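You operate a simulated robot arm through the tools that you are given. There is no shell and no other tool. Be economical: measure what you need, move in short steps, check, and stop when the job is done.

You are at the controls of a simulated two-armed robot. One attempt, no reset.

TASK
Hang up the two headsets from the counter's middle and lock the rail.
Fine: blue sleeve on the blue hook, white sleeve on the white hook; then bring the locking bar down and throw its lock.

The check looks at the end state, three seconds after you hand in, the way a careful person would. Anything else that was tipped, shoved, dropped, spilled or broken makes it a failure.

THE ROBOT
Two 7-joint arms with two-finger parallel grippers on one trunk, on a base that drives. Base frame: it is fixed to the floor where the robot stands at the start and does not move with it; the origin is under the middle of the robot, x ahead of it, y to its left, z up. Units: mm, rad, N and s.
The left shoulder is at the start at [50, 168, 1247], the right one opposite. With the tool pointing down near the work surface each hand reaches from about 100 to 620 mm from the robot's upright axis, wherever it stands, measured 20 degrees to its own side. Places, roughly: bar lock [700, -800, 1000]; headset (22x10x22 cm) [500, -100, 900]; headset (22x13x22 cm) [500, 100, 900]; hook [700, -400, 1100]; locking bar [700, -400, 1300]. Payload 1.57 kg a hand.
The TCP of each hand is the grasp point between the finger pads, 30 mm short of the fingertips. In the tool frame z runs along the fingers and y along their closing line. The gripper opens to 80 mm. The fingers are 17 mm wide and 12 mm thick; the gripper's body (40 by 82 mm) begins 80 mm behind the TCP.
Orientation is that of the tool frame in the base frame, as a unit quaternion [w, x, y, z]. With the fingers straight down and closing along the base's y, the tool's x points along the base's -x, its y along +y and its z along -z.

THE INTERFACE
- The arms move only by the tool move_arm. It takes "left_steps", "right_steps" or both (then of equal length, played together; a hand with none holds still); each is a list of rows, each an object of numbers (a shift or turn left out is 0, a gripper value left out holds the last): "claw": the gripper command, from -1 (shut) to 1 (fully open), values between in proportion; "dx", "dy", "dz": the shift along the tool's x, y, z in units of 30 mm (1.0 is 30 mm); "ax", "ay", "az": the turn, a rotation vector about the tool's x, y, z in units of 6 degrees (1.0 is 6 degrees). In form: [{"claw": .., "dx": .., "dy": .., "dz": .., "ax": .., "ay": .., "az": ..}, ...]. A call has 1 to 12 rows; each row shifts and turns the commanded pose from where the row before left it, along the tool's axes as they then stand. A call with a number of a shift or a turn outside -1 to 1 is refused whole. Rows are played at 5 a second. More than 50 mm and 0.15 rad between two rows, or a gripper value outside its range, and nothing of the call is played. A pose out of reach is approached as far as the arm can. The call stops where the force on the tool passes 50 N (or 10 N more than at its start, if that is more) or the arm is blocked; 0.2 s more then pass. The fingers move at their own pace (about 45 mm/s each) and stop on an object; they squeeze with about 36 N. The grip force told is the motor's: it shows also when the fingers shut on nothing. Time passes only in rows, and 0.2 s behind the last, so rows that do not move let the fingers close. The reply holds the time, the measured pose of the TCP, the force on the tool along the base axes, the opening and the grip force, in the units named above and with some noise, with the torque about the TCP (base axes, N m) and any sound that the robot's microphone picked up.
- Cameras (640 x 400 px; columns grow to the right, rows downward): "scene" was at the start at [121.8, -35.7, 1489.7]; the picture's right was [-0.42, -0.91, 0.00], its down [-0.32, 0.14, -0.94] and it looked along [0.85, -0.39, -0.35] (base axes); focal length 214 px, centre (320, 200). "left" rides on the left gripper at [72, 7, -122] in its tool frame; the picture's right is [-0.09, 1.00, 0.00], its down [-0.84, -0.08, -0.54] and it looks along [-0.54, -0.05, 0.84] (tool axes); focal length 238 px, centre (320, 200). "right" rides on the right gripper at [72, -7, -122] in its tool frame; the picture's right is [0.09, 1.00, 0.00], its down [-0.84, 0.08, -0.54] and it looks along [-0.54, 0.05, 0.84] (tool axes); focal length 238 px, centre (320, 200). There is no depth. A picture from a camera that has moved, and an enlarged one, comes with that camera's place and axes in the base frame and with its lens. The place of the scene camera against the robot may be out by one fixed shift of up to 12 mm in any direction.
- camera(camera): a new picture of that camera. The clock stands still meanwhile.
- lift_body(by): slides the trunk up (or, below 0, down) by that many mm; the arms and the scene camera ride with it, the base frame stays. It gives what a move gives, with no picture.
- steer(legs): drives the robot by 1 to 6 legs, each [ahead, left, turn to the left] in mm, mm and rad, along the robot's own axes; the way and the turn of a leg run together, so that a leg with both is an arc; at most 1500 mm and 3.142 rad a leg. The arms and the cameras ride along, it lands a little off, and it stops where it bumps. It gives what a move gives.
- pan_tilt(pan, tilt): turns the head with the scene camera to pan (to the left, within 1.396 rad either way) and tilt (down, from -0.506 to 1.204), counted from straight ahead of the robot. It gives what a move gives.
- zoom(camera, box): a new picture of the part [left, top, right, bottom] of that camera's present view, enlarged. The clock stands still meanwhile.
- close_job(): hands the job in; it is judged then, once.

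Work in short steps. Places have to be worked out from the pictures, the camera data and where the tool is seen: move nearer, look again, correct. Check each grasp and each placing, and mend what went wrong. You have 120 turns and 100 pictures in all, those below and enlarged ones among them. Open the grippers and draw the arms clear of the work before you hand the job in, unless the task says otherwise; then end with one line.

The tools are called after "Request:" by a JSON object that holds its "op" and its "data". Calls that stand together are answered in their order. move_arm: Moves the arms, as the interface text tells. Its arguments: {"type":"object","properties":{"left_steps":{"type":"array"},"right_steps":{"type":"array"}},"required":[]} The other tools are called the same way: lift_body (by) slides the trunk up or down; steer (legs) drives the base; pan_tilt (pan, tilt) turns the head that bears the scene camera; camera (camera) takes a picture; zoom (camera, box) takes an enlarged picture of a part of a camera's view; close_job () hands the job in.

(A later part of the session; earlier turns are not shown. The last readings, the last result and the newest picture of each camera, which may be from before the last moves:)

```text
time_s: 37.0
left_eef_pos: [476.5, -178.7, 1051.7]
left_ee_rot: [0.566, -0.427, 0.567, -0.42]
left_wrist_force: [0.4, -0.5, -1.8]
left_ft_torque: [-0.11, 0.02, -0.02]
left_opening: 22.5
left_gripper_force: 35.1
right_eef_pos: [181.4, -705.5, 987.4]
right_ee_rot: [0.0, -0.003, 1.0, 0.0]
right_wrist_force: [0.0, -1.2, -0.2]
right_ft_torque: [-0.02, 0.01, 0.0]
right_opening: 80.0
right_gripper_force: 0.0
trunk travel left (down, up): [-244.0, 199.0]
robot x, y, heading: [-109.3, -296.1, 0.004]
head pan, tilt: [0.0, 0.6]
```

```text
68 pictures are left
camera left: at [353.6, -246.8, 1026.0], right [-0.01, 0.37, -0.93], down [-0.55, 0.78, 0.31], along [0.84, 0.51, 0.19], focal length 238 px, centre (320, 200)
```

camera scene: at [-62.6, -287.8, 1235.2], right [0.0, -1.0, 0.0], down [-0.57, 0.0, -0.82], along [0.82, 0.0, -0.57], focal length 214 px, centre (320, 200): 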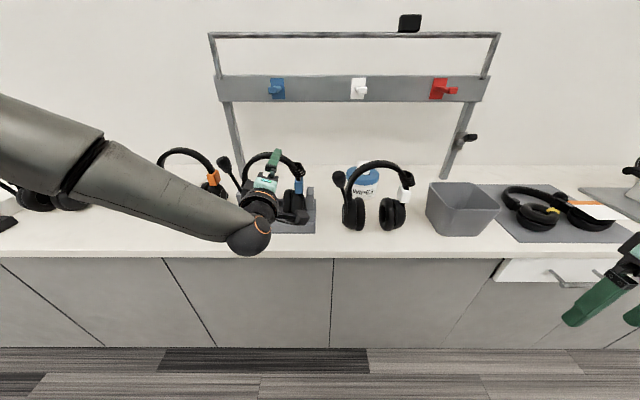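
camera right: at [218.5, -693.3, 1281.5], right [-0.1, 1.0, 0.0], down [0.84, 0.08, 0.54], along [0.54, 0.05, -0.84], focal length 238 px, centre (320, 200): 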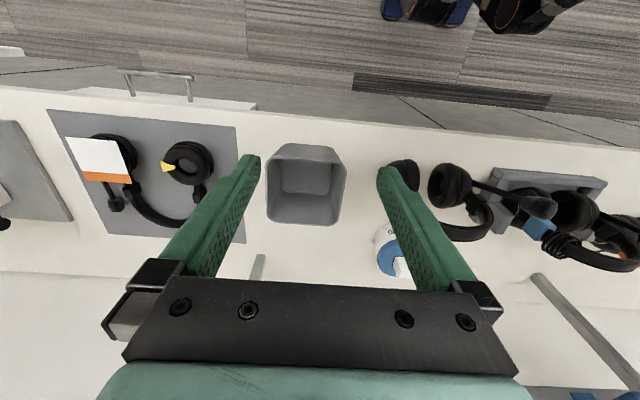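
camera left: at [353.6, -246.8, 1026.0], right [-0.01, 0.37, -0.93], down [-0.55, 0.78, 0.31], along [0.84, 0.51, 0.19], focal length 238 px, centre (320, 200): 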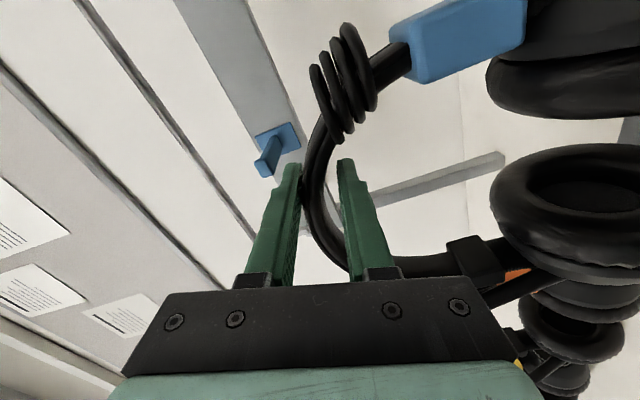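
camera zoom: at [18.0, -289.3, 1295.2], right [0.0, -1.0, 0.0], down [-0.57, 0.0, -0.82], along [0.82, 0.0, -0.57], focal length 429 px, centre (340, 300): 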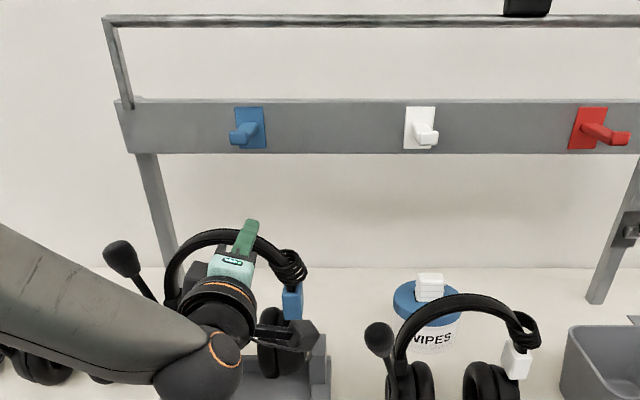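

Held firmly (about 0.18 kg). I lift 130 mm more and measure the blue hook from there.

Request:
{"op": "lift_body", "data": {"by": 130}}

Request:
{"op": "zoom", "data": {"camera": "left", "box": [220, 60, 420, 280]}}

Request:
{"op": "zoom", "data": {"camera": "scene", "box": [180, 100, 400, 250]}}

```text
time_s: 38.6
left_eef_pos: [476.8, -179.8, 1182.0]
left_ee_rot: [0.566, -0.427, 0.567, -0.42]
left_wrist_force: [0.0, -0.1, -1.9]
left_ft_torque: [-0.09, -0.04, 0.0]
left_opening: 22.4
left_gripper_force: 35.1
right_eef_pos: [180.7, -704.2, 1117.9]
right_ee_rot: [-0.001, -0.003, 1.0, 0.001]
right_wrist_force: [0.8, -0.1, -0.1]
right_ft_torque: [-0.01, 0.01, 0.04]
right_opening: 80.1
right_gripper_force: 0.1
trunk travel left (down, up): [-374.0, 69.0]
robot x, y, heading: [-108.5, -293.3, 0.006]
head pan, tilt: [0.0, 0.6]
```

```text
1.82 times, centred on (320, 170) of left
camera zoom: at [353.6, -246.8, 1155.9], right [-0.01, 0.37, -0.93], down [-0.55, 0.78, 0.31], along [0.84, 0.51, 0.19], focal length 433 px, centre (320, 254)
```

zoom: 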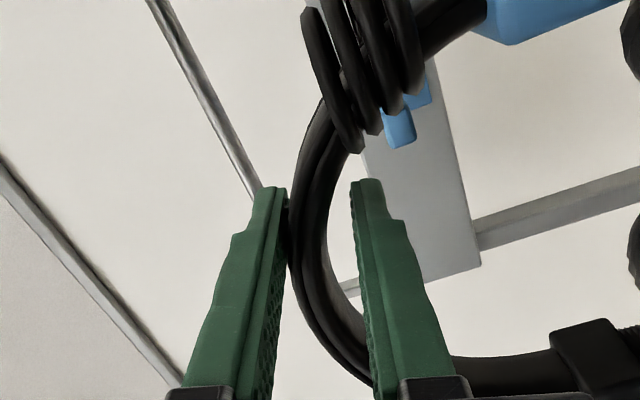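

```text
2.67 times, centred on (290, 175) of scene
camera zoom: at [18.0, -289.3, 1425.2], right [0.0, -1.0, 0.0], down [-0.57, 0.0, -0.82], along [0.82, 0.0, -0.57], focal length 572 px, centre (400, 267)
```

zoom: 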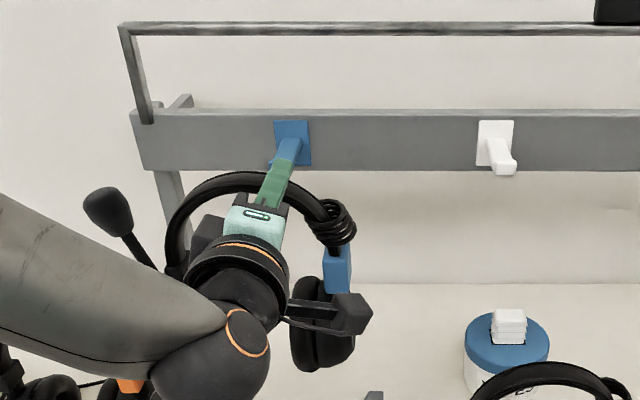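

Hook tip comes out at about [628, -150, 1136], sloping down to a plate near x≈690. With the TCP at y≈-184 the fingers pass right of the hook and the band 35 mm above it. I drive ahead 115 mm first.

Request:
{"op": "steer", "data": {"legs": [[115, -3, 0]]}}

Request:
{"op": "camera", "data": {"camera": "left"}}

Request:
{"op": "camera", "data": {"camera": "scene"}}

```text
time_s: 39.8
left_eef_pos: [589.6, -182.0, 1180.4]
left_ee_rot: [0.565, -0.427, 0.567, -0.42]
left_wrist_force: [0.5, 0.4, -1.8]
left_ft_torque: [-0.09, 0.0, -0.01]
left_opening: 22.6
left_gripper_force: 35.0
right_eef_pos: [294.7, -707.0, 1117.9]
right_ee_rot: [0.0, -0.002, 1.0, 0.0]
right_wrist_force: [0.8, 0.7, -0.2]
right_ft_torque: [-0.02, 0.03, 0.01]
right_opening: 80.0
right_gripper_force: 0.1
trunk travel left (down, up): [-374.0, 69.0]
robot x, y, heading: [3.1, -296.2, 0.006]
head pan, tilt: [0.0, 0.6]
```

```text
65 pictures are left
camera left: at [467.2, -250.0, 1155.6], right [-0.01, 0.37, -0.93], down [-0.54, 0.78, 0.31], along [0.84, 0.51, 0.19], focal length 238 px, centre (320, 200)
```

left: 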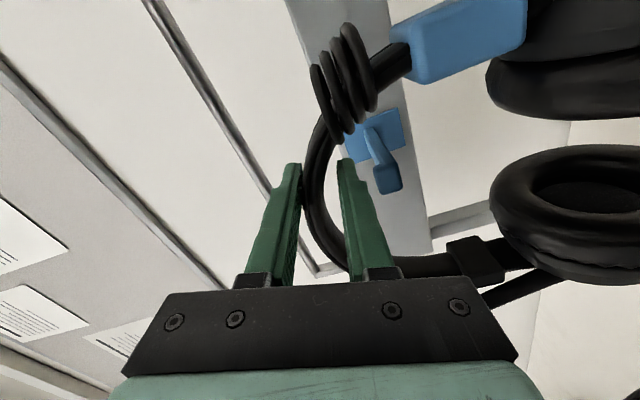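

```text
64 pictures are left
camera scene: at [131.9, -292.1, 1425.1], right [0.0, -1.0, 0.0], down [-0.57, 0.0, -0.82], along [0.82, 0.0, -0.57], focal length 214 px, centre (320, 200)
```

scene: 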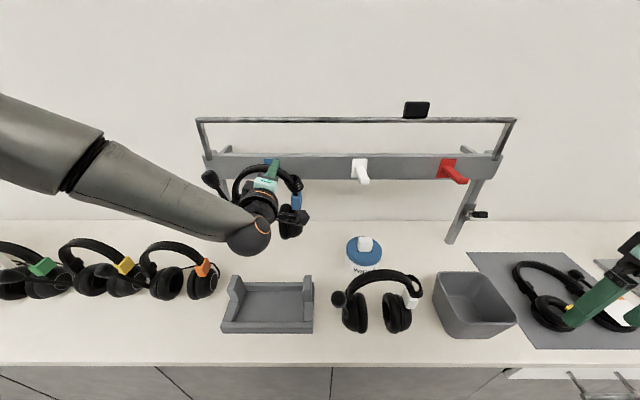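

The tip is confirmed at about [628,-150,1137], plate near x≈710, and the hook lies below the lower finger and to its left. I drive 66 mm ahead so the band is over the hook's middle.

Request:
{"op": "steer", "data": {"legs": [[66, -2, 0]]}}

Request:
{"op": "camera", "data": {"camera": "left"}}

Request:
{"op": "zoom", "data": {"camera": "scene", "box": [160, 90, 400, 250]}}

```text
time_s: 40.8
left_eef_pos: [656.2, -186.0, 1181.9]
left_ee_rot: [0.565, -0.426, 0.567, -0.42]
left_wrist_force: [-0.2, -0.1, -1.7]
left_ft_torque: [-0.1, 0.0, -0.01]
left_opening: 21.9
left_gripper_force: 34.9
right_eef_pos: [361.7, -709.2, 1117.7]
right_ee_rot: [-0.001, -0.001, 1.0, 0.0]
right_wrist_force: [-0.6, 0.2, 0.1]
right_ft_torque: [0.01, 0.04, -0.04]
right_opening: 80.1
right_gripper_force: 0.0
trunk travel left (down, up): [-374.0, 69.0]
robot x, y, heading: [71.9, -297.2, 0.003]
head pan, tilt: [0.0, 0.6]
```

```text
63 pictures are left
camera left: at [533.3, -252.3, 1155.7], right [-0.01, 0.37, -0.93], down [-0.54, 0.78, 0.31], along [0.84, 0.51, 0.19], focal length 238 px, centre (320, 200)
```

left: 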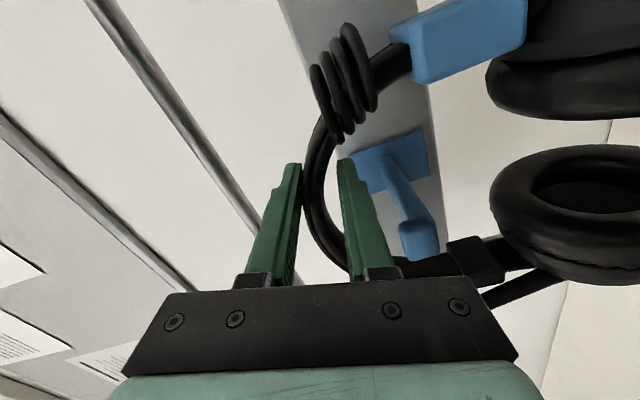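

```text
2.50 times, centred on (280, 170) of scene
camera zoom: at [197.9, -294.0, 1425.1], right [0.0, -1.0, 0.0], down [-0.57, 0.0, -0.82], along [0.82, 0.0, -0.57], focal length 536 px, centre (420, 275)
```

zoom: 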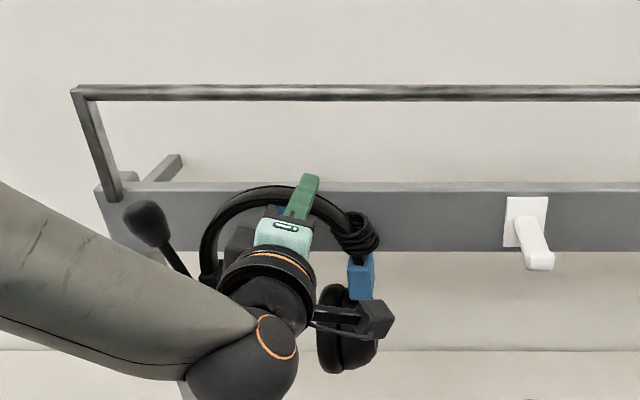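

The hook now runs through the arch, its tip ~30 mm in front of the band. I lower 28 mm and check.

Request:
{"op": "lift_body", "data": {"by": -28}}

Request:
{"op": "camera", "data": {"camera": "left"}}

```text
time_s: 41.5
left_eef_pos: [655.2, -185.4, 1153.2]
left_ee_rot: [0.565, -0.427, 0.567, -0.421]
left_wrist_force: [-0.2, -0.7, -2.5]
left_ft_torque: [-0.06, -0.01, -0.01]
left_opening: 22.3
left_gripper_force: 34.8
right_eef_pos: [359.8, -709.7, 1089.8]
right_ee_rot: [0.0, -0.001, 1.0, 0.0]
right_wrist_force: [-0.5, -1.0, 0.4]
right_ft_torque: [0.03, 0.03, -0.02]
right_opening: 79.9
right_gripper_force: 0.0
trunk travel left (down, up): [-346.0, 97.0]
robot x, y, heading: [71.6, -298.5, 0.006]
head pan, tilt: [0.0, 0.6]
```

```text
61 pictures are left
camera left: at [532.3, -252.2, 1128.1], right [-0.01, 0.37, -0.93], down [-0.54, 0.78, 0.31], along [0.84, 0.51, 0.19], focal length 238 px, centre (320, 200)
```

left: 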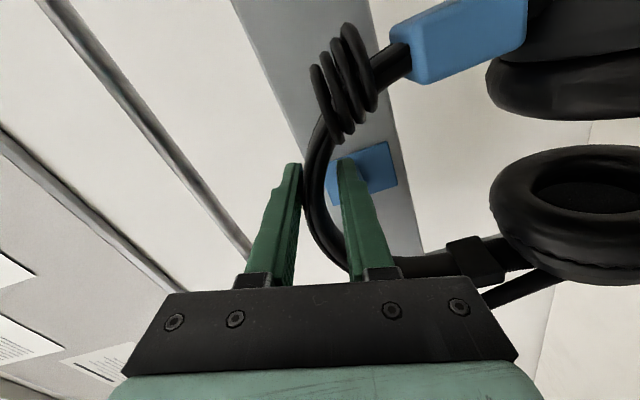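

No contact yet; the hook is hidden behind the lower finger, as intended. I lower further in small steps and watch the force.

Request:
{"op": "lift_body", "data": {"by": -5}}

Request:
{"op": "lift_body", "data": {"by": -4}}

Request:
{"op": "lift_body", "data": {"by": -3}}

```text
time_s: 42.0
left_eef_pos: [654.9, -184.8, 1149.2]
left_ee_rot: [0.565, -0.427, 0.567, -0.421]
left_wrist_force: [0.1, -0.3, -2.8]
left_ft_torque: [-0.07, 0.01, -0.03]
left_opening: 22.5
left_gripper_force: 34.7
right_eef_pos: [359.8, -708.9, 1085.1]
right_ee_rot: [0.0, -0.001, 1.0, 0.0]
right_wrist_force: [-0.1, -0.3, 0.6]
right_ft_torque: [0.02, -0.03, -0.01]
right_opening: 80.4
right_gripper_force: 0.0
trunk travel left (down, up): [-341.0, 102.0]
robot x, y, heading: [72.0, -295.1, 0.0]
head pan, tilt: [0.0, 0.6]
```

```text
time_s: 42.6
left_eef_pos: [655.1, -184.0, 1147.5]
left_ee_rot: [0.567, -0.425, 0.564, -0.423]
left_wrist_force: [2.3, 1.7, 9.7]
left_ft_torque: [0.32, -0.08, -0.09]
left_opening: 22.3
left_gripper_force: 35.1
right_eef_pos: [359.1, -710.7, 1081.2]
right_ee_rot: [-0.001, -0.002, 1.0, 0.0]
right_wrist_force: [-0.1, -0.1, -0.1]
right_ft_torque: [0.02, -0.01, 0.06]
right_opening: 80.2
right_gripper_force: 0.0
trunk travel left (down, up): [-337.0, 106.0]
robot x, y, heading: [72.3, -296.3, 0.004]
head pan, tilt: [0.0, 0.6]
```

```text
time_s: 43.1
left_eef_pos: [655.6, -185.9, 1146.8]
left_ee_rot: [0.569, -0.423, 0.564, -0.424]
left_wrist_force: [8.2, -4.2, 22.1]
left_ft_torque: [0.48, 0.07, -0.14]
left_opening: 21.7
left_gripper_force: 35.1
right_eef_pos: [359.6, -711.0, 1077.6]
right_ee_rot: [0.001, 0.0, 1.0, 0.001]
right_wrist_force: [0.4, 0.2, 0.0]
right_ft_torque: [-0.02, -0.01, 0.03]
right_opening: 80.1
right_gripper_force: 0.0
trunk travel left (down, up): [-334.0, 109.0]
robot x, y, heading: [70.1, -294.2, -0.002]
head pan, tilt: [0.0, 0.6]
```

Contact: 22 N up, acting about 30 mm to the left – that is the band on the hook. I raise 5 mm to unload, then open the gripper partly.

Request:
{"op": "lift_body", "data": {"by": 6}}

Request:
{"op": "move_arm", "data": {"left_steps": [{"claw": 0.0}, {"claw": 0.0}, {"claw": 0.0}]}}

Request:
{"op": "camera", "data": {"camera": "left"}}

Request:
{"op": "zoom", "data": {"camera": "scene", "box": [160, 90, 400, 250]}}

```text
time_s: 43.6
left_eef_pos: [655.2, -188.0, 1147.7]
left_ee_rot: [0.564, -0.425, 0.569, -0.421]
left_wrist_force: [7.8, -6.0, 9.8]
left_ft_torque: [0.12, -0.27, -0.28]
left_opening: 21.7
left_gripper_force: 35.0
right_eef_pos: [360.3, -711.0, 1081.7]
right_ee_rot: [0.0, -0.001, 1.0, 0.001]
right_wrist_force: [-0.3, 0.0, -0.4]
right_ft_torque: [-0.02, -0.01, 0.0]
right_opening: 79.8
right_gripper_force: 0.0
trunk travel left (down, up): [-340.0, 103.0]
robot x, y, heading: [68.4, -297.6, 0.0]
head pan, tilt: [0.0, 0.6]
```

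```text
time_s: 44.4
left_eef_pos: [655.0, -184.8, 1147.7]
left_ee_rot: [0.565, -0.427, 0.567, -0.421]
left_wrist_force: [-0.2, -0.2, 0.3]
left_ft_torque: [-0.01, -0.02, 0.0]
left_opening: 40.2
left_gripper_force: 0.1
right_eef_pos: [359.8, -710.4, 1083.8]
right_ee_rot: [0.0, 0.0, 1.0, 0.0]
right_wrist_force: [-0.5, 0.3, -0.3]
right_ft_torque: [0.0, -0.02, -0.04]
right_opening: 80.3
right_gripper_force: 0.0
trunk travel left (down, up): [-340.0, 103.0]
robot x, y, heading: [68.7, -297.7, 0.005]
head pan, tilt: [0.0, 0.6]
```

```text
60 pictures are left
camera left: at [532.2, -252.2, 1121.9], right [-0.01, 0.37, -0.93], down [-0.54, 0.78, 0.31], along [0.84, 0.51, 0.19], focal length 238 px, centre (320, 200)
```

left: 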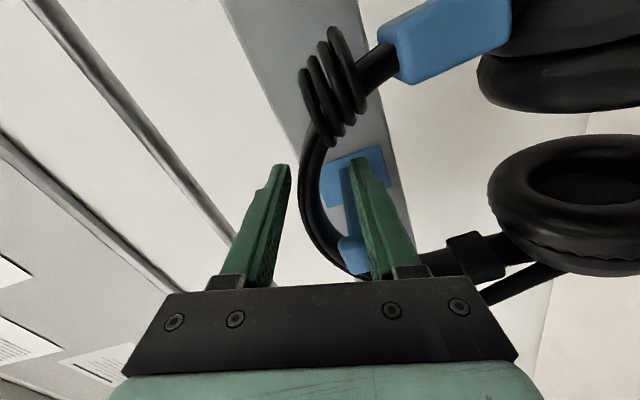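

```text
2.50 times, centred on (280, 170) of scene
camera zoom: at [196.6, -294.1, 1391.3], right [0.0, -1.0, 0.0], down [-0.56, 0.0, -0.83], along [0.83, 0.0, -0.56], focal length 536 px, centre (420, 275)
```

zoom: 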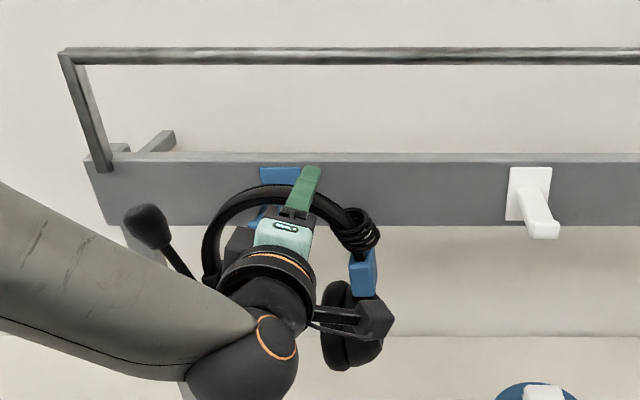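

The band rests on the hook and both fingers are clear of it. I withdraw the hand straight back with the arm.

Request:
{"op": "move_arm", "data": {"left_steps": [{"dz": -0.5}, {"dz": -0.7}, {"dz": -0.9}, {"dz": -0.9}]}}

Request:
{"op": "camera", "data": {"camera": "left"}}

Request:
{"op": "camera", "data": {"camera": "scene"}}

```text
time_s: 45.4
left_eef_pos: [565.0, -187.1, 1148.8]
left_ee_rot: [0.565, -0.427, 0.567, -0.42]
left_wrist_force: [-0.6, -0.1, 0.6]
left_ft_torque: [-0.03, 0.03, 0.0]
left_opening: 40.1
left_gripper_force: 0.3
right_eef_pos: [360.1, -709.1, 1084.1]
right_ee_rot: [0.0, 0.0, 1.0, 0.001]
right_wrist_force: [-0.2, -0.6, 0.1]
right_ft_torque: [0.0, 0.03, 0.01]
right_opening: 80.1
right_gripper_force: 0.0
trunk travel left (down, up): [-340.0, 103.0]
robot x, y, heading: [66.3, -297.6, 0.001]
head pan, tilt: [0.0, 0.6]
```

```text
58 pictures are left
camera left: at [442.4, -254.0, 1122.4], right [-0.01, 0.37, -0.93], down [-0.54, 0.78, 0.31], along [0.84, 0.51, 0.19], focal length 238 px, centre (320, 200)
```

left: 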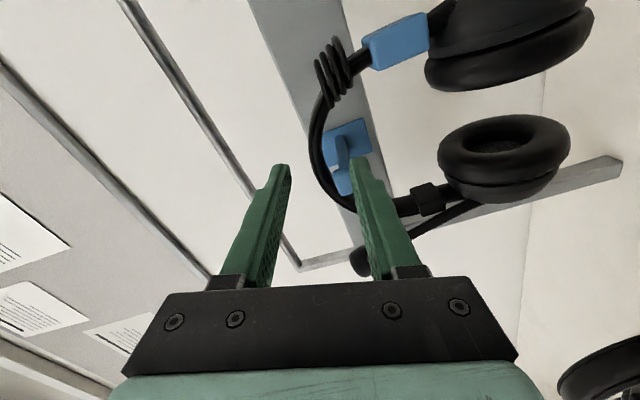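

```text
57 pictures are left
camera scene: at [196.5, -294.0, 1391.3], right [0.0, -1.0, 0.0], down [-0.56, 0.0, -0.83], along [0.83, 0.0, -0.56], focal length 214 px, centre (320, 200)
```

scene: 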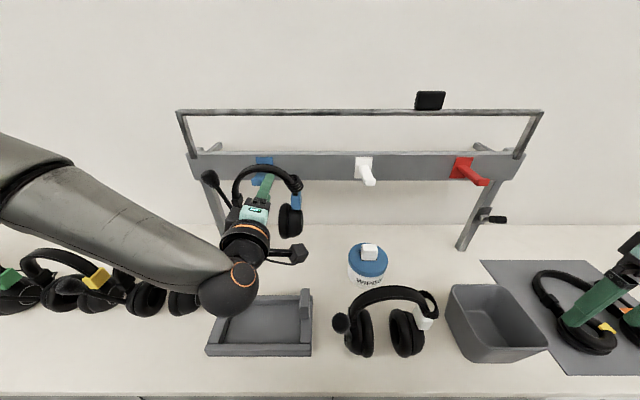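

The blue headset hangs and the hand is free. I back away 250 mm, move 255 mm right, and lower to band height for the white headset, opening the gripper fully.

Request:
{"op": "steer", "data": {"legs": [[-250, 0, 0], [0, -255, 0]]}}

Request:
{"op": "move_arm", "data": {"left_steps": [{"claw": 1}, {"claw": 1}, {"claw": 1}]}}

Request:
{"op": "lift_body", "data": {"by": -140}}

Request:
{"op": "camera", "data": {"camera": "left"}}

Request:
{"op": "camera", "data": {"camera": "scene"}}

```text
time_s: 49.7
left_eef_pos: [317.0, -444.8, 1147.6]
left_ee_rot: [0.565, -0.426, 0.567, -0.421]
left_wrist_force: [0.2, 0.0, 0.6]
left_ft_torque: [0.01, 0.0, -0.02]
left_opening: 40.1
left_gripper_force: 0.1
right_eef_pos: [109.1, -968.9, 1082.7]
right_ee_rot: [0.0, -0.001, 1.0, 0.0]
right_wrist_force: [0.2, -0.5, -0.7]
right_ft_torque: [0.01, 0.01, -0.03]
right_opening: 80.1
right_gripper_force: 0.2
trunk travel left (down, up): [-340.0, 103.0]
robot x, y, heading: [-175.8, -557.8, 0.0]
head pan, tilt: [0.0, 0.6]
```

```text
time_s: 50.5
left_eef_pos: [316.9, -444.4, 1148.1]
left_ee_rot: [0.565, -0.426, 0.568, -0.421]
left_wrist_force: [0.4, 0.1, -0.2]
left_ft_torque: [0.0, -0.02, -0.01]
left_opening: 80.0
left_gripper_force: 0.0
right_eef_pos: [109.6, -968.9, 1085.0]
right_ee_rot: [0.0, -0.001, 1.0, 0.0]
right_wrist_force: [0.2, 0.7, 0.1]
right_ft_torque: [-0.01, -0.01, -0.04]
right_opening: 79.8
right_gripper_force: 0.0
trunk travel left (down, up): [-340.0, 103.0]
robot x, y, heading: [-179.6, -558.9, 0.004]
head pan, tilt: [0.0, 0.6]
```

```text
time_s: 52.2
left_eef_pos: [317.2, -444.9, 1008.3]
left_ee_rot: [0.565, -0.426, 0.567, -0.421]
left_wrist_force: [-0.4, -0.3, 0.3]
left_ft_torque: [0.0, 0.02, -0.02]
left_opening: 80.1
left_gripper_force: 0.0
right_eef_pos: [109.4, -966.8, 943.5]
right_ee_rot: [0.0, -0.001, 1.0, 0.0]
right_wrist_force: [-0.7, 0.6, 0.2]
right_ft_torque: [-0.03, -0.01, -0.02]
right_opening: 80.0
right_gripper_force: 0.0
trunk travel left (down, up): [-200.0, 243.0]
robot x, y, heading: [-180.9, -553.9, 0.001]
head pan, tilt: [0.0, 0.6]
```

```text
56 pictures are left
camera left: at [193.4, -512.3, 982.4], right [-0.01, 0.37, -0.93], down [-0.54, 0.78, 0.31], along [0.84, 0.51, 0.19], focal length 238 px, centre (320, 200)
```

left: 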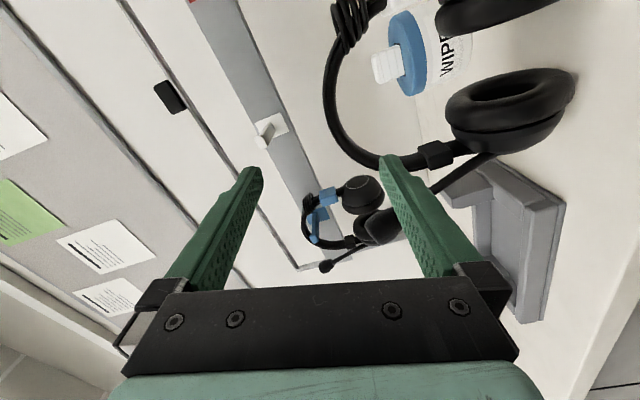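

```text
55 pictures are left
camera scene: at [-52.8, -552.1, 1251.4], right [0.0, -1.0, 0.0], down [-0.56, 0.0, -0.83], along [0.83, 0.0, -0.56], focal length 214 px, centre (320, 200)
```

scene: 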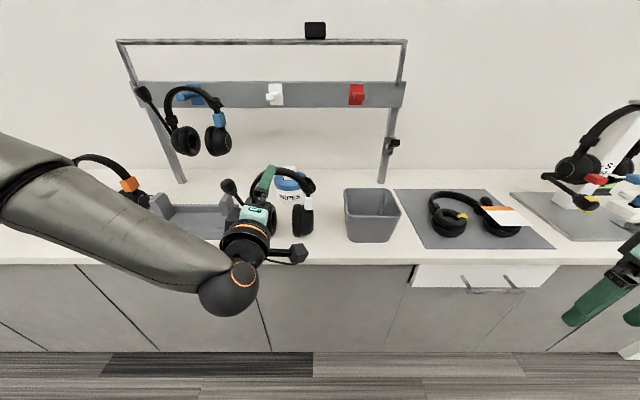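

Blue hangs well. The white band's apex computes to about [446,-420,~995]. I drive 60 mm ahead, keeping y, and look again.

Request:
{"op": "steer", "data": {"legs": [[60, 0, 0]]}}

Request:
{"op": "camera", "data": {"camera": "left"}}

Request:
{"op": "zoom", "data": {"camera": "scene", "box": [180, 120, 420, 270]}}

```text
time_s: 53.2
left_eef_pos: [377.1, -445.9, 1007.9]
left_ee_rot: [0.565, -0.426, 0.567, -0.421]
left_wrist_force: [-0.1, 0.8, 0.5]
left_ft_torque: [-0.01, 0.0, 0.0]
left_opening: 80.2
left_gripper_force: 0.1
right_eef_pos: [169.7, -968.7, 943.7]
right_ee_rot: [0.0, 0.0, 1.0, 0.001]
right_wrist_force: [0.3, 0.9, 0.6]
right_ft_torque: [0.03, 0.01, 0.06]
right_opening: 80.2
right_gripper_force: 0.1
trunk travel left (down, up): [-200.0, 243.0]
robot x, y, heading: [-121.3, -556.2, 0.003]
head pan, tilt: [0.0, 0.6]
```

```text
54 pictures are left
camera left: at [254.1, -512.6, 982.1], right [-0.01, 0.37, -0.93], down [-0.54, 0.78, 0.31], along [0.84, 0.51, 0.19], focal length 238 px, centre (320, 200)
```

left: 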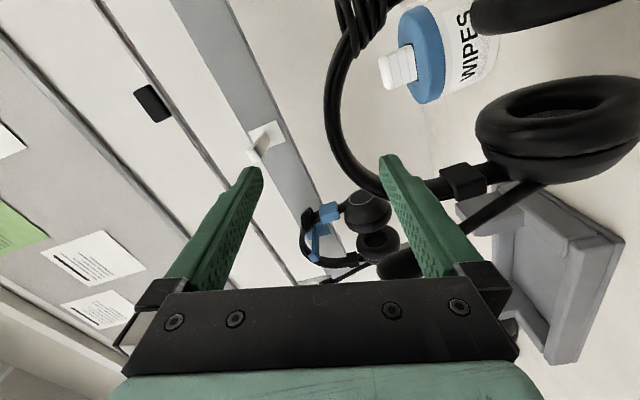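

```text
2.67 times, centred on (300, 195) of scene
camera zoom: at [8.0, -552.2, 1251.2], right [0.0, -1.0, 0.0], down [-0.57, 0.0, -0.82], along [0.82, 0.0, -0.57], focal length 572 px, centre (373, 213)
```

zoom: 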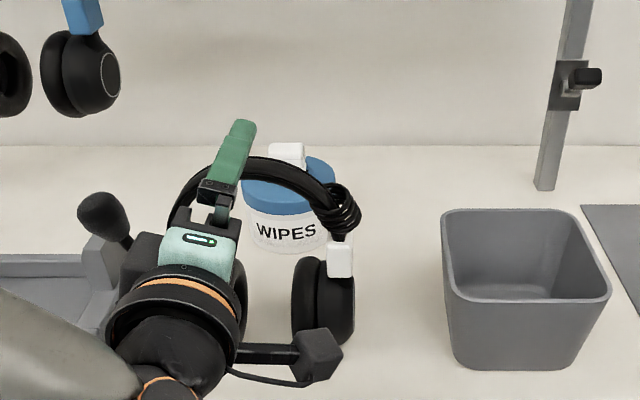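

The apex is really near y≈-445 (both views agree), so I aim for the grip at y≈-470, z≈989. I move right 24, ahead 35, and lower 19 mm.

Request:
{"op": "lift_body", "data": {"by": -19}}

Request:
{"op": "steer", "data": {"legs": [[35, -24, 0]]}}

Request:
{"op": "camera", "data": {"camera": "left"}}

```text
time_s: 53.8
left_eef_pos: [376.5, -446.0, 988.9]
left_ee_rot: [0.565, -0.426, 0.567, -0.421]
left_wrist_force: [0.1, -0.1, -0.8]
left_ft_torque: [-0.01, -0.01, 0.03]
left_opening: 79.8
left_gripper_force: 0.1
right_eef_pos: [170.5, -967.8, 925.4]
right_ee_rot: [0.0, 0.0, 1.0, 0.001]
right_wrist_force: [-0.8, -0.3, 0.2]
right_ft_torque: [0.0, 0.01, 0.0]
right_opening: 80.2
right_gripper_force: 0.1
trunk travel left (down, up): [-181.0, 262.0]
robot x, y, heading: [-117.6, -556.1, -0.003]
head pan, tilt: [0.0, 0.6]
```

```text
time_s: 54.7
left_eef_pos: [412.4, -469.1, 989.1]
left_ee_rot: [0.565, -0.426, 0.567, -0.421]
left_wrist_force: [0.1, -0.7, -0.6]
left_ft_torque: [-0.01, 0.05, -0.01]
left_opening: 80.2
left_gripper_force: 0.0
right_eef_pos: [206.1, -991.2, 924.2]
right_ee_rot: [0.0, 0.0, 1.0, 0.0]
right_wrist_force: [0.7, 0.3, -0.3]
right_ft_torque: [0.02, 0.0, 0.03]
right_opening: 79.9
right_gripper_force: 0.1
trunk travel left (down, up): [-181.0, 262.0]
robot x, y, heading: [-81.2, -579.6, -0.004]
head pan, tilt: [0.0, 0.6]
```

```text
52 pictures are left
camera left: at [288.8, -536.2, 963.2], right [-0.01, 0.37, -0.93], down [-0.54, 0.78, 0.31], along [0.84, 0.51, 0.19], focal length 238 px, centre (320, 200)
```

left: 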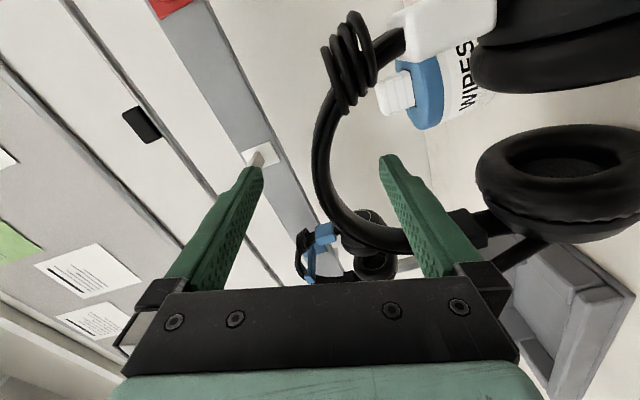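

The band is a bit ahead of the fingers and at the right height. I drive another 34 mm.

Request:
{"op": "steer", "data": {"legs": [[34, 0, 0]]}}

Request:
{"op": "camera", "data": {"camera": "left"}}

Request:
{"op": "zoom", "data": {"camera": "scene", "box": [180, 120, 420, 270]}}

```text
time_s: 55.6
left_eef_pos: [446.3, -467.7, 988.6]
left_ee_rot: [0.566, -0.425, 0.567, -0.421]
left_wrist_force: [0.3, 0.8, 0.4]
left_ft_torque: [0.02, -0.03, 0.01]
left_opening: 80.2
left_gripper_force: 0.1
right_eef_pos: [238.8, -991.7, 925.2]
right_ee_rot: [0.0, -0.001, 1.0, 0.0]
right_wrist_force: [-0.2, 1.1, 1.1]
right_ft_torque: [-0.03, -0.01, -0.02]
right_opening: 80.1
right_gripper_force: 0.0
trunk travel left (down, up): [-181.0, 262.0]
robot x, y, heading: [-46.7, -580.2, 0.003]
head pan, tilt: [0.0, 0.6]
```

```text
51 pictures are left
camera left: at [322.9, -536.0, 963.1], right [-0.01, 0.37, -0.93], down [-0.54, 0.78, 0.31], along [0.84, 0.51, 0.19], focal length 238 px, centre (320, 200)
```

left: 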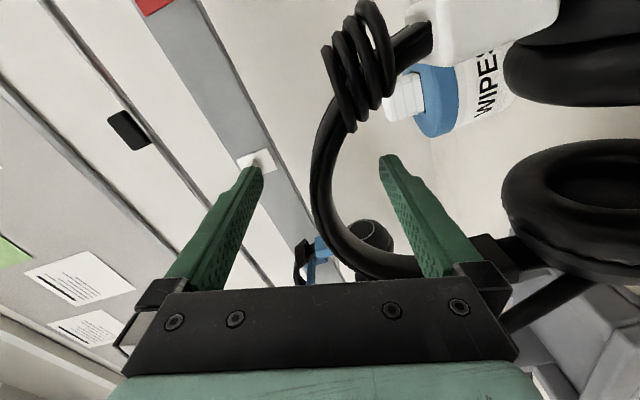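

```text
2.67 times, centred on (300, 195) of scene
camera zoom: at [76.9, -575.7, 1232.2], right [0.0, -1.0, 0.0], down [-0.57, 0.0, -0.82], along [0.82, 0.0, -0.57], focal length 572 px, centre (373, 213)
```

zoom: 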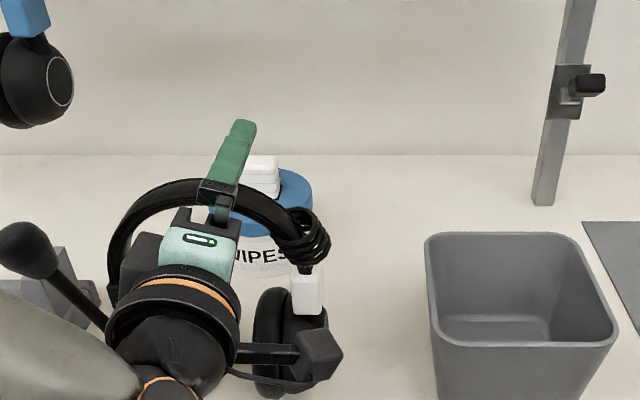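

Same picture as for the blue grip: band through the grasp point. I close and lift 60 mm.

Request:
{"op": "move_arm", "data": {"left_steps": [{"claw": -1}, {"claw": -1}, {"claw": -1}, {"claw": -1}, {"claw": -1}, {"claw": -1}]}}

Request:
{"op": "lift_body", "data": {"by": 60}}

Request:
{"op": "camera", "data": {"camera": "left"}}

Request:
{"op": "camera", "data": {"camera": "scene"}}

```text
time_s: 57.0
left_eef_pos: [445.7, -468.0, 989.5]
left_ee_rot: [0.565, -0.426, 0.568, -0.421]
left_wrist_force: [0.2, -0.7, 0.1]
left_ft_torque: [-0.05, 0.02, 0.0]
left_opening: 24.7
left_gripper_force: 36.4
right_eef_pos: [238.7, -991.2, 923.8]
right_ee_rot: [0.0, -0.001, 1.0, 0.0]
right_wrist_force: [0.0, 0.3, 0.7]
right_ft_torque: [0.03, 0.01, 0.02]
right_opening: 80.3
right_gripper_force: 0.1
trunk travel left (down, up): [-181.0, 262.0]
robot x, y, heading: [-50.2, -580.5, 0.001]
head pan, tilt: [0.0, 0.6]
```

```text
time_s: 58.0
left_eef_pos: [446.1, -468.4, 1048.9]
left_ee_rot: [0.565, -0.426, 0.567, -0.422]
left_wrist_force: [0.2, -0.3, -2.0]
left_ft_torque: [-0.01, -0.01, -0.02]
left_opening: 24.6
left_gripper_force: 36.8
right_eef_pos: [239.5, -991.8, 984.5]
right_ee_rot: [0.0, -0.001, 1.0, 0.0]
right_wrist_force: [0.1, -0.2, -0.1]
right_ft_torque: [0.0, -0.03, 0.01]
right_opening: 80.0
right_gripper_force: 0.0
trunk travel left (down, up): [-241.0, 202.0]
robot x, y, heading: [-48.6, -579.2, 0.005]
head pan, tilt: [0.0, 0.6]
```

```text
49 pictures are left
camera left: at [323.0, -535.9, 1023.1], right [-0.01, 0.37, -0.93], down [-0.54, 0.78, 0.31], along [0.84, 0.51, 0.19], focal length 238 px, centre (320, 200)
```

left: 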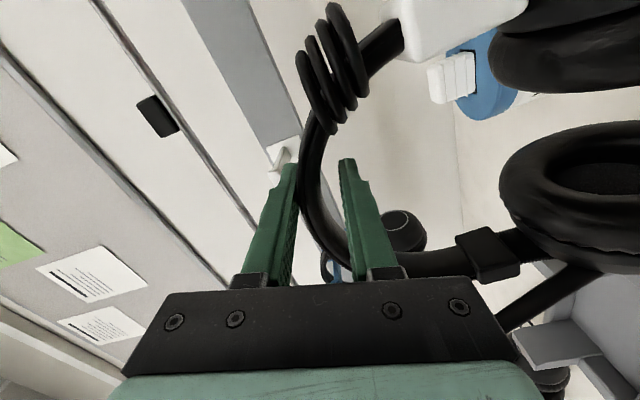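

```text
48 pictures are left
camera scene: at [77.0, -575.7, 1292.2], right [0.0, -1.0, 0.0], down [-0.57, 0.0, -0.82], along [0.82, 0.0, -0.57], focal length 214 px, centre (320, 200)
```

scene: 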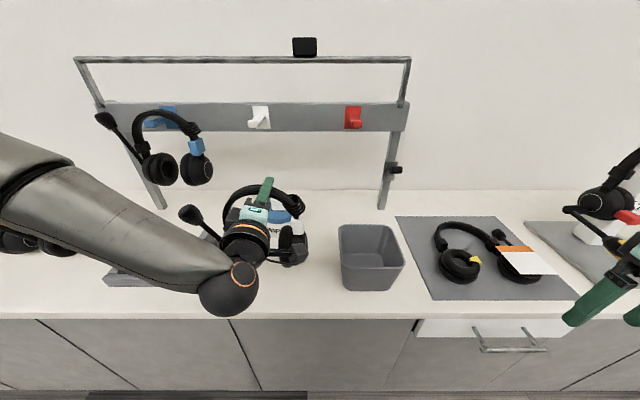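

Held. I raise 132 mm, shift left 30 mm, then drive ahead toward the white hook and look.

Request:
{"op": "lift_body", "data": {"by": 132}}

Request:
{"op": "steer", "data": {"legs": [[0, 28, 0], [110, 0, 0]]}}

Request:
{"op": "camera", "data": {"camera": "left"}}

Request:
{"op": "camera", "data": {"camera": "scene"}}

```text
time_s: 59.6
left_eef_pos: [445.0, -467.5, 1181.6]
left_ee_rot: [0.566, -0.426, 0.567, -0.421]
left_wrist_force: [0.3, 0.2, -3.0]
left_ft_torque: [-0.07, 0.02, 0.0]
left_opening: 24.6
left_gripper_force: 36.3
right_eef_pos: [240.0, -991.1, 1116.8]
right_ee_rot: [0.0, -0.001, 1.0, 0.0]
right_wrist_force: [0.0, -0.5, 0.1]
right_ft_torque: [-0.03, 0.0, 0.02]
right_opening: 80.0
right_gripper_force: 0.1
trunk travel left (down, up): [-373.0, 70.0]
robot x, y, heading: [-47.2, -578.7, -0.0]
head pan, tilt: [0.0, 0.6]
```

```text
time_s: 61.3
left_eef_pos: [557.8, -441.4, 1180.0]
left_ee_rot: [0.564, -0.427, 0.568, -0.421]
left_wrist_force: [-0.2, -0.4, -2.3]
left_ft_torque: [-0.03, -0.06, -0.01]
left_opening: 24.7
left_gripper_force: 35.3
right_eef_pos: [351.4, -964.4, 1117.5]
right_ee_rot: [-0.001, 0.0, 1.0, 0.0]
right_wrist_force: [0.1, 0.0, -0.3]
right_ft_torque: [0.0, 0.02, -0.02]
right_opening: 80.1
right_gripper_force: 0.1
trunk travel left (down, up): [-373.0, 70.0]
robot x, y, heading: [63.9, -553.2, 0.001]
head pan, tilt: [0.0, 0.6]
```

```text
47 pictures are left
camera left: at [434.6, -508.1, 1154.8], right [-0.01, 0.37, -0.93], down [-0.54, 0.78, 0.31], along [0.84, 0.51, 0.19], focal length 238 px, centre (320, 200)
```

left: 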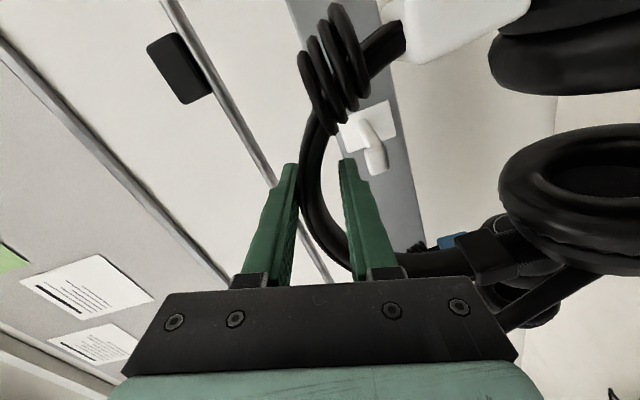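

```text
46 pictures are left
camera scene: at [188.9, -547.8, 1424.1], right [0.0, -1.0, 0.0], down [-0.57, 0.0, -0.82], along [0.82, 0.0, -0.57], focal length 214 px, centre (320, 200)
```

scene: 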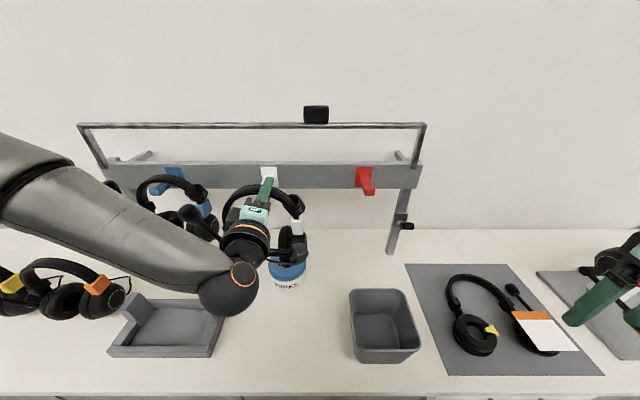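

I check the clearance between the white headset's microphone and the hung blue one.

Request:
{"op": "zoom", "data": {"camera": "scene", "box": [90, 120, 330, 270]}}

Request:
{"op": "camera", "data": {"camera": "right"}}

```text
2.67 times, centred on (210, 195) of scene
camera zoom: at [188.9, -547.8, 1424.1], right [0.0, -1.0, 0.0], down [-0.57, 0.0, -0.82], along [0.82, 0.0, -0.57], focal length 572 px, centre (613, 213)
```

zoom: 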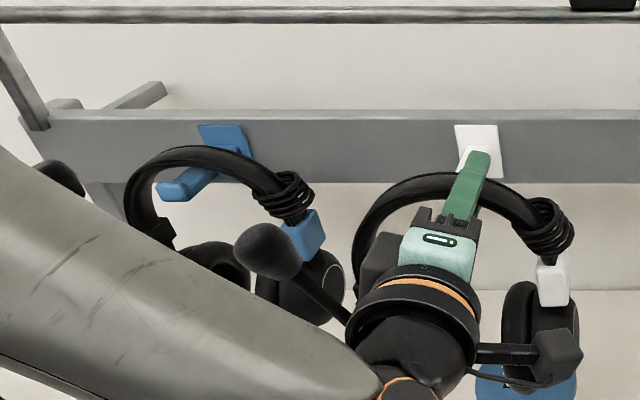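

```text
44 pictures are left
camera right: at [279.6, -969.5, 1238.2], right [-0.09, 1.0, 0.0], down [0.84, 0.08, 0.54], along [0.54, 0.05, -0.84], focal length 238 px, centre (320, 200)
```

right: 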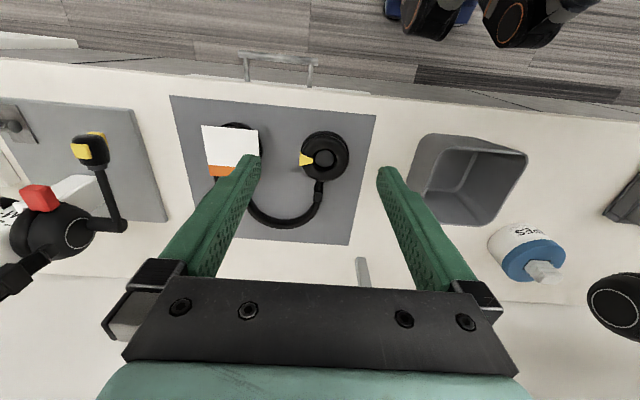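

White hook tip comes out at [628,-411,1137]; the TCP is already 30 mm right of it. The microphone should pass about 20 mm from the blue set, above its cup. I drive 97 mm ahead in two legs.

Request:
{"op": "steer", "data": {"legs": [[50, -1, 0]]}}

Request:
{"op": "zoom", "data": {"camera": "scene", "box": [90, 120, 330, 270]}}

Request:
{"op": "camera", "data": {"camera": "left"}}

```text
time_s: 62.3
left_eef_pos: [590.6, -440.5, 1180.7]
left_ee_rot: [0.564, -0.426, 0.568, -0.421]
left_wrist_force: [-0.8, -0.2, -2.5]
left_ft_torque: [-0.04, 0.0, 0.06]
left_opening: 24.4
left_gripper_force: 35.7
right_eef_pos: [384.5, -964.9, 1117.2]
right_ee_rot: [-0.001, -0.001, 1.0, -0.001]
right_wrist_force: [0.3, 0.2, -0.3]
right_ft_torque: [0.02, -0.04, 0.04]
right_opening: 80.2
right_gripper_force: 0.0
trunk travel left (down, up): [-373.0, 70.0]
robot x, y, heading: [97.0, -551.2, 0.012]
head pan, tilt: [0.0, 0.6]
stopped in leg 1: the robot was blocked; the commanded pose is now the measured one
```

```text
2.67 times, centred on (210, 195) of scene
camera zoom: at [221.7, -548.6, 1424.5], right [0.0, -1.0, 0.0], down [-0.56, 0.0, -0.83], along [0.83, 0.0, -0.56], focal length 572 px, centre (613, 213)
```

zoom: 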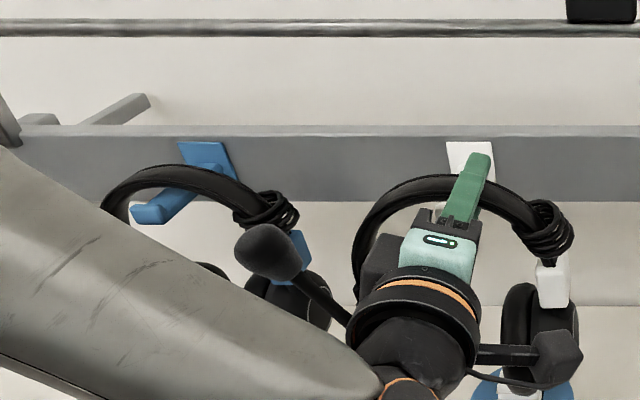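

```text
42 pictures are left
camera left: at [468.3, -508.7, 1154.7], right [-0.01, 0.37, -0.93], down [-0.54, 0.78, 0.32], along [0.84, 0.51, 0.19], focal length 238 px, centre (320, 200)
```

left: 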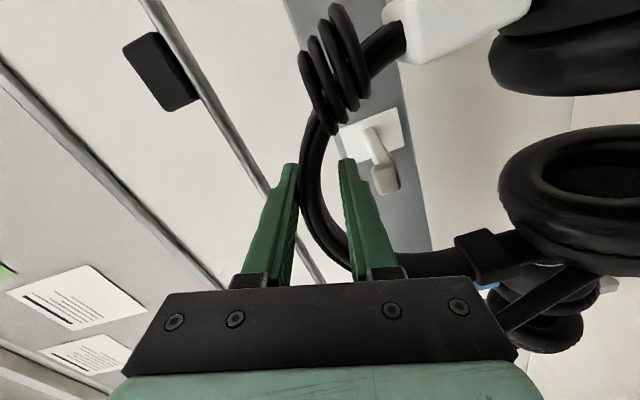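

The base touched the cabinet at x≈97. I back off 6 mm and make the last part with the arm, which had retracted by 90 mm earlier.

Request:
{"op": "steer", "data": {"legs": [[-6, 0, -0.008]]}}

Request:
{"op": "move_arm", "data": {"left_steps": [{"dz": 0.5}, {"dz": 0.6}, {"dz": 0.6}, {"dz": 0.5}]}}

Request:
{"op": "camera", "data": {"camera": "left"}}

Request:
{"op": "zoom", "data": {"camera": "scene", "box": [90, 120, 330, 270]}}

```text
time_s: 63.0
left_eef_pos: [586.9, -446.2, 1180.0]
left_ee_rot: [0.563, -0.425, 0.569, -0.423]
left_wrist_force: [0.3, -0.7, -1.9]
left_ft_torque: [-0.04, 0.0, -0.01]
left_opening: 24.5
left_gripper_force: 35.5
right_eef_pos: [377.4, -966.8, 1116.3]
right_ee_rot: [0.0, 0.004, 1.0, 0.0]
right_wrist_force: [-0.8, -0.6, 0.7]
right_ft_torque: [-0.01, -0.04, 0.0]
right_opening: 79.9
right_gripper_force: 0.0
trunk travel left (down, up): [-373.0, 70.0]
robot x, y, heading: [92.6, -552.6, -0.005]
head pan, tilt: [0.0, 0.6]
```

```text
time_s: 64.0
left_eef_pos: [654.6, -445.3, 1180.7]
left_ee_rot: [0.563, -0.425, 0.57, -0.422]
left_wrist_force: [0.4, 0.6, -1.8]
left_ft_torque: [-0.06, -0.02, -0.01]
left_opening: 24.7
left_gripper_force: 35.4
right_eef_pos: [377.8, -967.4, 1116.0]
right_ee_rot: [-0.001, 0.004, 1.0, 0.0]
right_wrist_force: [0.9, 0.1, 0.3]
right_ft_torque: [0.01, -0.03, 0.03]
right_opening: 79.9
right_gripper_force: 0.1
trunk travel left (down, up): [-373.0, 70.0]
robot x, y, heading: [96.7, -556.2, -0.007]
head pan, tilt: [0.0, 0.6]
```

```text
41 pictures are left
camera left: at [530.0, -511.7, 1155.2], right [-0.01, 0.37, -0.93], down [-0.54, 0.78, 0.32], along [0.84, 0.5, 0.19], focal length 238 px, centre (320, 200)
```

left: 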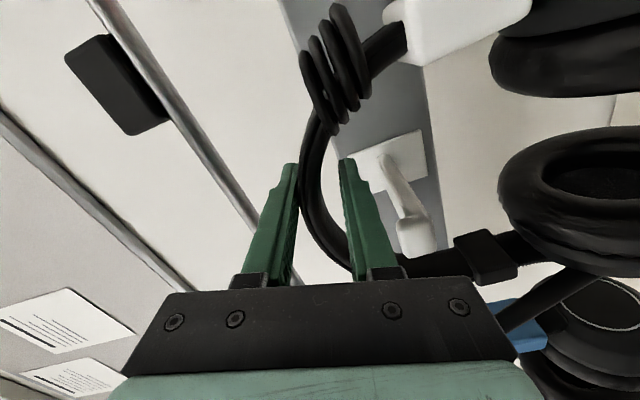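

```text
2.67 times, centred on (210, 195) of scene
camera zoom: at [217.9, -549.7, 1424.2], right [-0.01, -1.0, 0.0], down [-0.57, 0.0, -0.82], along [0.82, -0.01, -0.57], focal length 572 px, centre (613, 213)
```

zoom: 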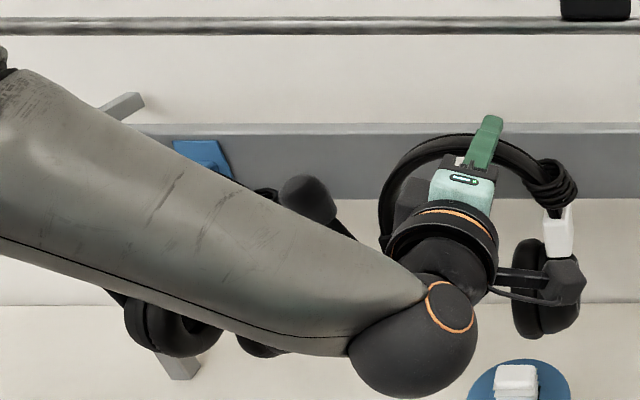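

The view matches the blue one at the same stage. I lower 28 mm, then in small steps.

Request:
{"op": "lift_body", "data": {"by": -28}}

Request:
{"op": "lift_body", "data": {"by": -5}}

Request:
{"op": "lift_body", "data": {"by": -4}}

```text
time_s: 64.8
left_eef_pos: [652.8, -445.6, 1153.1]
left_ee_rot: [0.563, -0.425, 0.569, -0.422]
left_wrist_force: [0.8, -0.6, -2.5]
left_ft_torque: [-0.03, 0.03, -0.01]
left_opening: 24.7
left_gripper_force: 36.1
right_eef_pos: [376.7, -966.7, 1089.5]
right_ee_rot: [0.0, 0.004, 1.0, -0.001]
right_wrist_force: [1.0, -0.6, -0.1]
right_ft_torque: [0.0, -0.02, 0.03]
right_opening: 80.1
right_gripper_force: 0.0
trunk travel left (down, up): [-345.0, 98.0]
robot x, y, heading: [86.5, -554.8, -0.012]
head pan, tilt: [0.0, 0.6]
```

```text
time_s: 65.3
left_eef_pos: [653.7, -445.3, 1150.5]
left_ee_rot: [0.565, -0.423, 0.568, -0.424]
left_wrist_force: [0.7, -1.4, 5.6]
left_ft_torque: [0.3, -0.1, -0.08]
left_opening: 24.4
left_gripper_force: 36.6
right_eef_pos: [376.3, -967.7, 1083.9]
right_ee_rot: [0.0, 0.004, 1.0, 0.0]
right_wrist_force: [-0.6, -0.6, -0.2]
right_ft_torque: [-0.02, 0.02, -0.04]
right_opening: 80.1
right_gripper_force: 0.0
trunk travel left (down, up): [-340.0, 103.0]
robot x, y, heading: [87.9, -550.3, -0.008]
head pan, tilt: [0.0, 0.6]
```

```text
time_s: 65.8
left_eef_pos: [652.5, -446.7, 1148.0]
left_ee_rot: [0.566, -0.422, 0.566, -0.425]
left_wrist_force: [5.3, -6.0, 20.5]
left_ft_torque: [0.39, 0.07, 0.01]
left_opening: 24.5
left_gripper_force: 35.4
right_eef_pos: [376.3, -967.8, 1079.3]
right_ee_rot: [0.0, 0.003, 1.0, 0.001]
right_wrist_force: [0.2, -0.2, 0.2]
right_ft_torque: [0.01, 0.02, 0.03]
right_opening: 79.8
right_gripper_force: 0.0
trunk travel left (down, up): [-336.0, 107.0]
robot x, y, heading: [90.0, -549.5, -0.004]
head pan, tilt: [0.0, 0.6]
```

The band rests on the hook (force acting ~35 mm left of the TCP). I raise 6 mm to unload and open partway.

Request:
{"op": "lift_body", "data": {"by": 6}}

Request:
{"op": "move_arm", "data": {"left_steps": [{"claw": 0.05}, {"claw": 0.05}, {"claw": 0.05}]}}

Request:
{"op": "camera", "data": {"camera": "left"}}

```text
time_s: 66.4
left_eef_pos: [653.7, -446.9, 1149.9]
left_ee_rot: [0.562, -0.424, 0.571, -0.422]
left_wrist_force: [5.6, -7.3, 7.8]
left_ft_torque: [0.11, -0.23, -0.27]
left_opening: 23.9
left_gripper_force: 36.2
right_eef_pos: [377.8, -967.4, 1085.4]
right_ee_rot: [0.0, 0.004, 1.0, 0.0]
right_wrist_force: [0.0, -0.1, 0.7]
right_ft_torque: [-0.01, 0.02, -0.03]
right_opening: 80.1
right_gripper_force: 0.1
trunk travel left (down, up): [-342.0, 101.0]
robot x, y, heading: [91.6, -545.7, -0.008]
head pan, tilt: [0.0, 0.6]
```

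```text
time_s: 67.2
left_eef_pos: [653.1, -444.5, 1149.9]
left_ee_rot: [0.563, -0.425, 0.569, -0.423]
left_wrist_force: [-0.1, 0.5, 0.7]
left_ft_torque: [0.01, 0.02, -0.01]
left_opening: 41.9
left_gripper_force: 0.1
right_eef_pos: [377.5, -967.1, 1085.4]
right_ee_rot: [0.0, 0.004, 1.0, 0.0]
right_wrist_force: [-0.9, 0.1, 0.9]
right_ft_torque: [-0.02, 0.01, -0.03]
right_opening: 79.9
right_gripper_force: 0.0
trunk travel left (down, up): [-342.0, 101.0]
robot x, y, heading: [90.6, -552.0, -0.004]
head pan, tilt: [0.0, 0.6]
```

```text
39 pictures are left
camera left: at [529.5, -511.6, 1124.1], right [-0.01, 0.37, -0.93], down [-0.54, 0.78, 0.32], along [0.84, 0.5, 0.19], focal length 238 px, centre (320, 200)
```

left: 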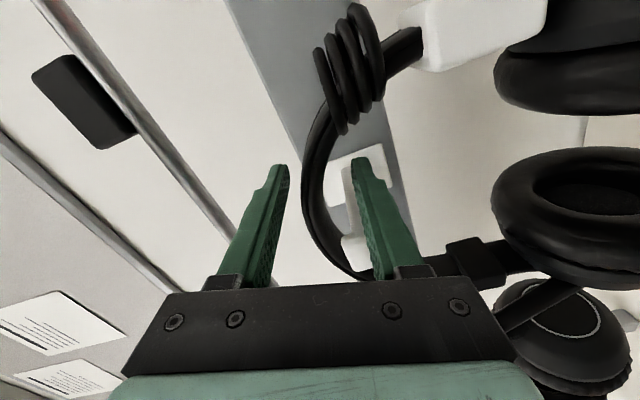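

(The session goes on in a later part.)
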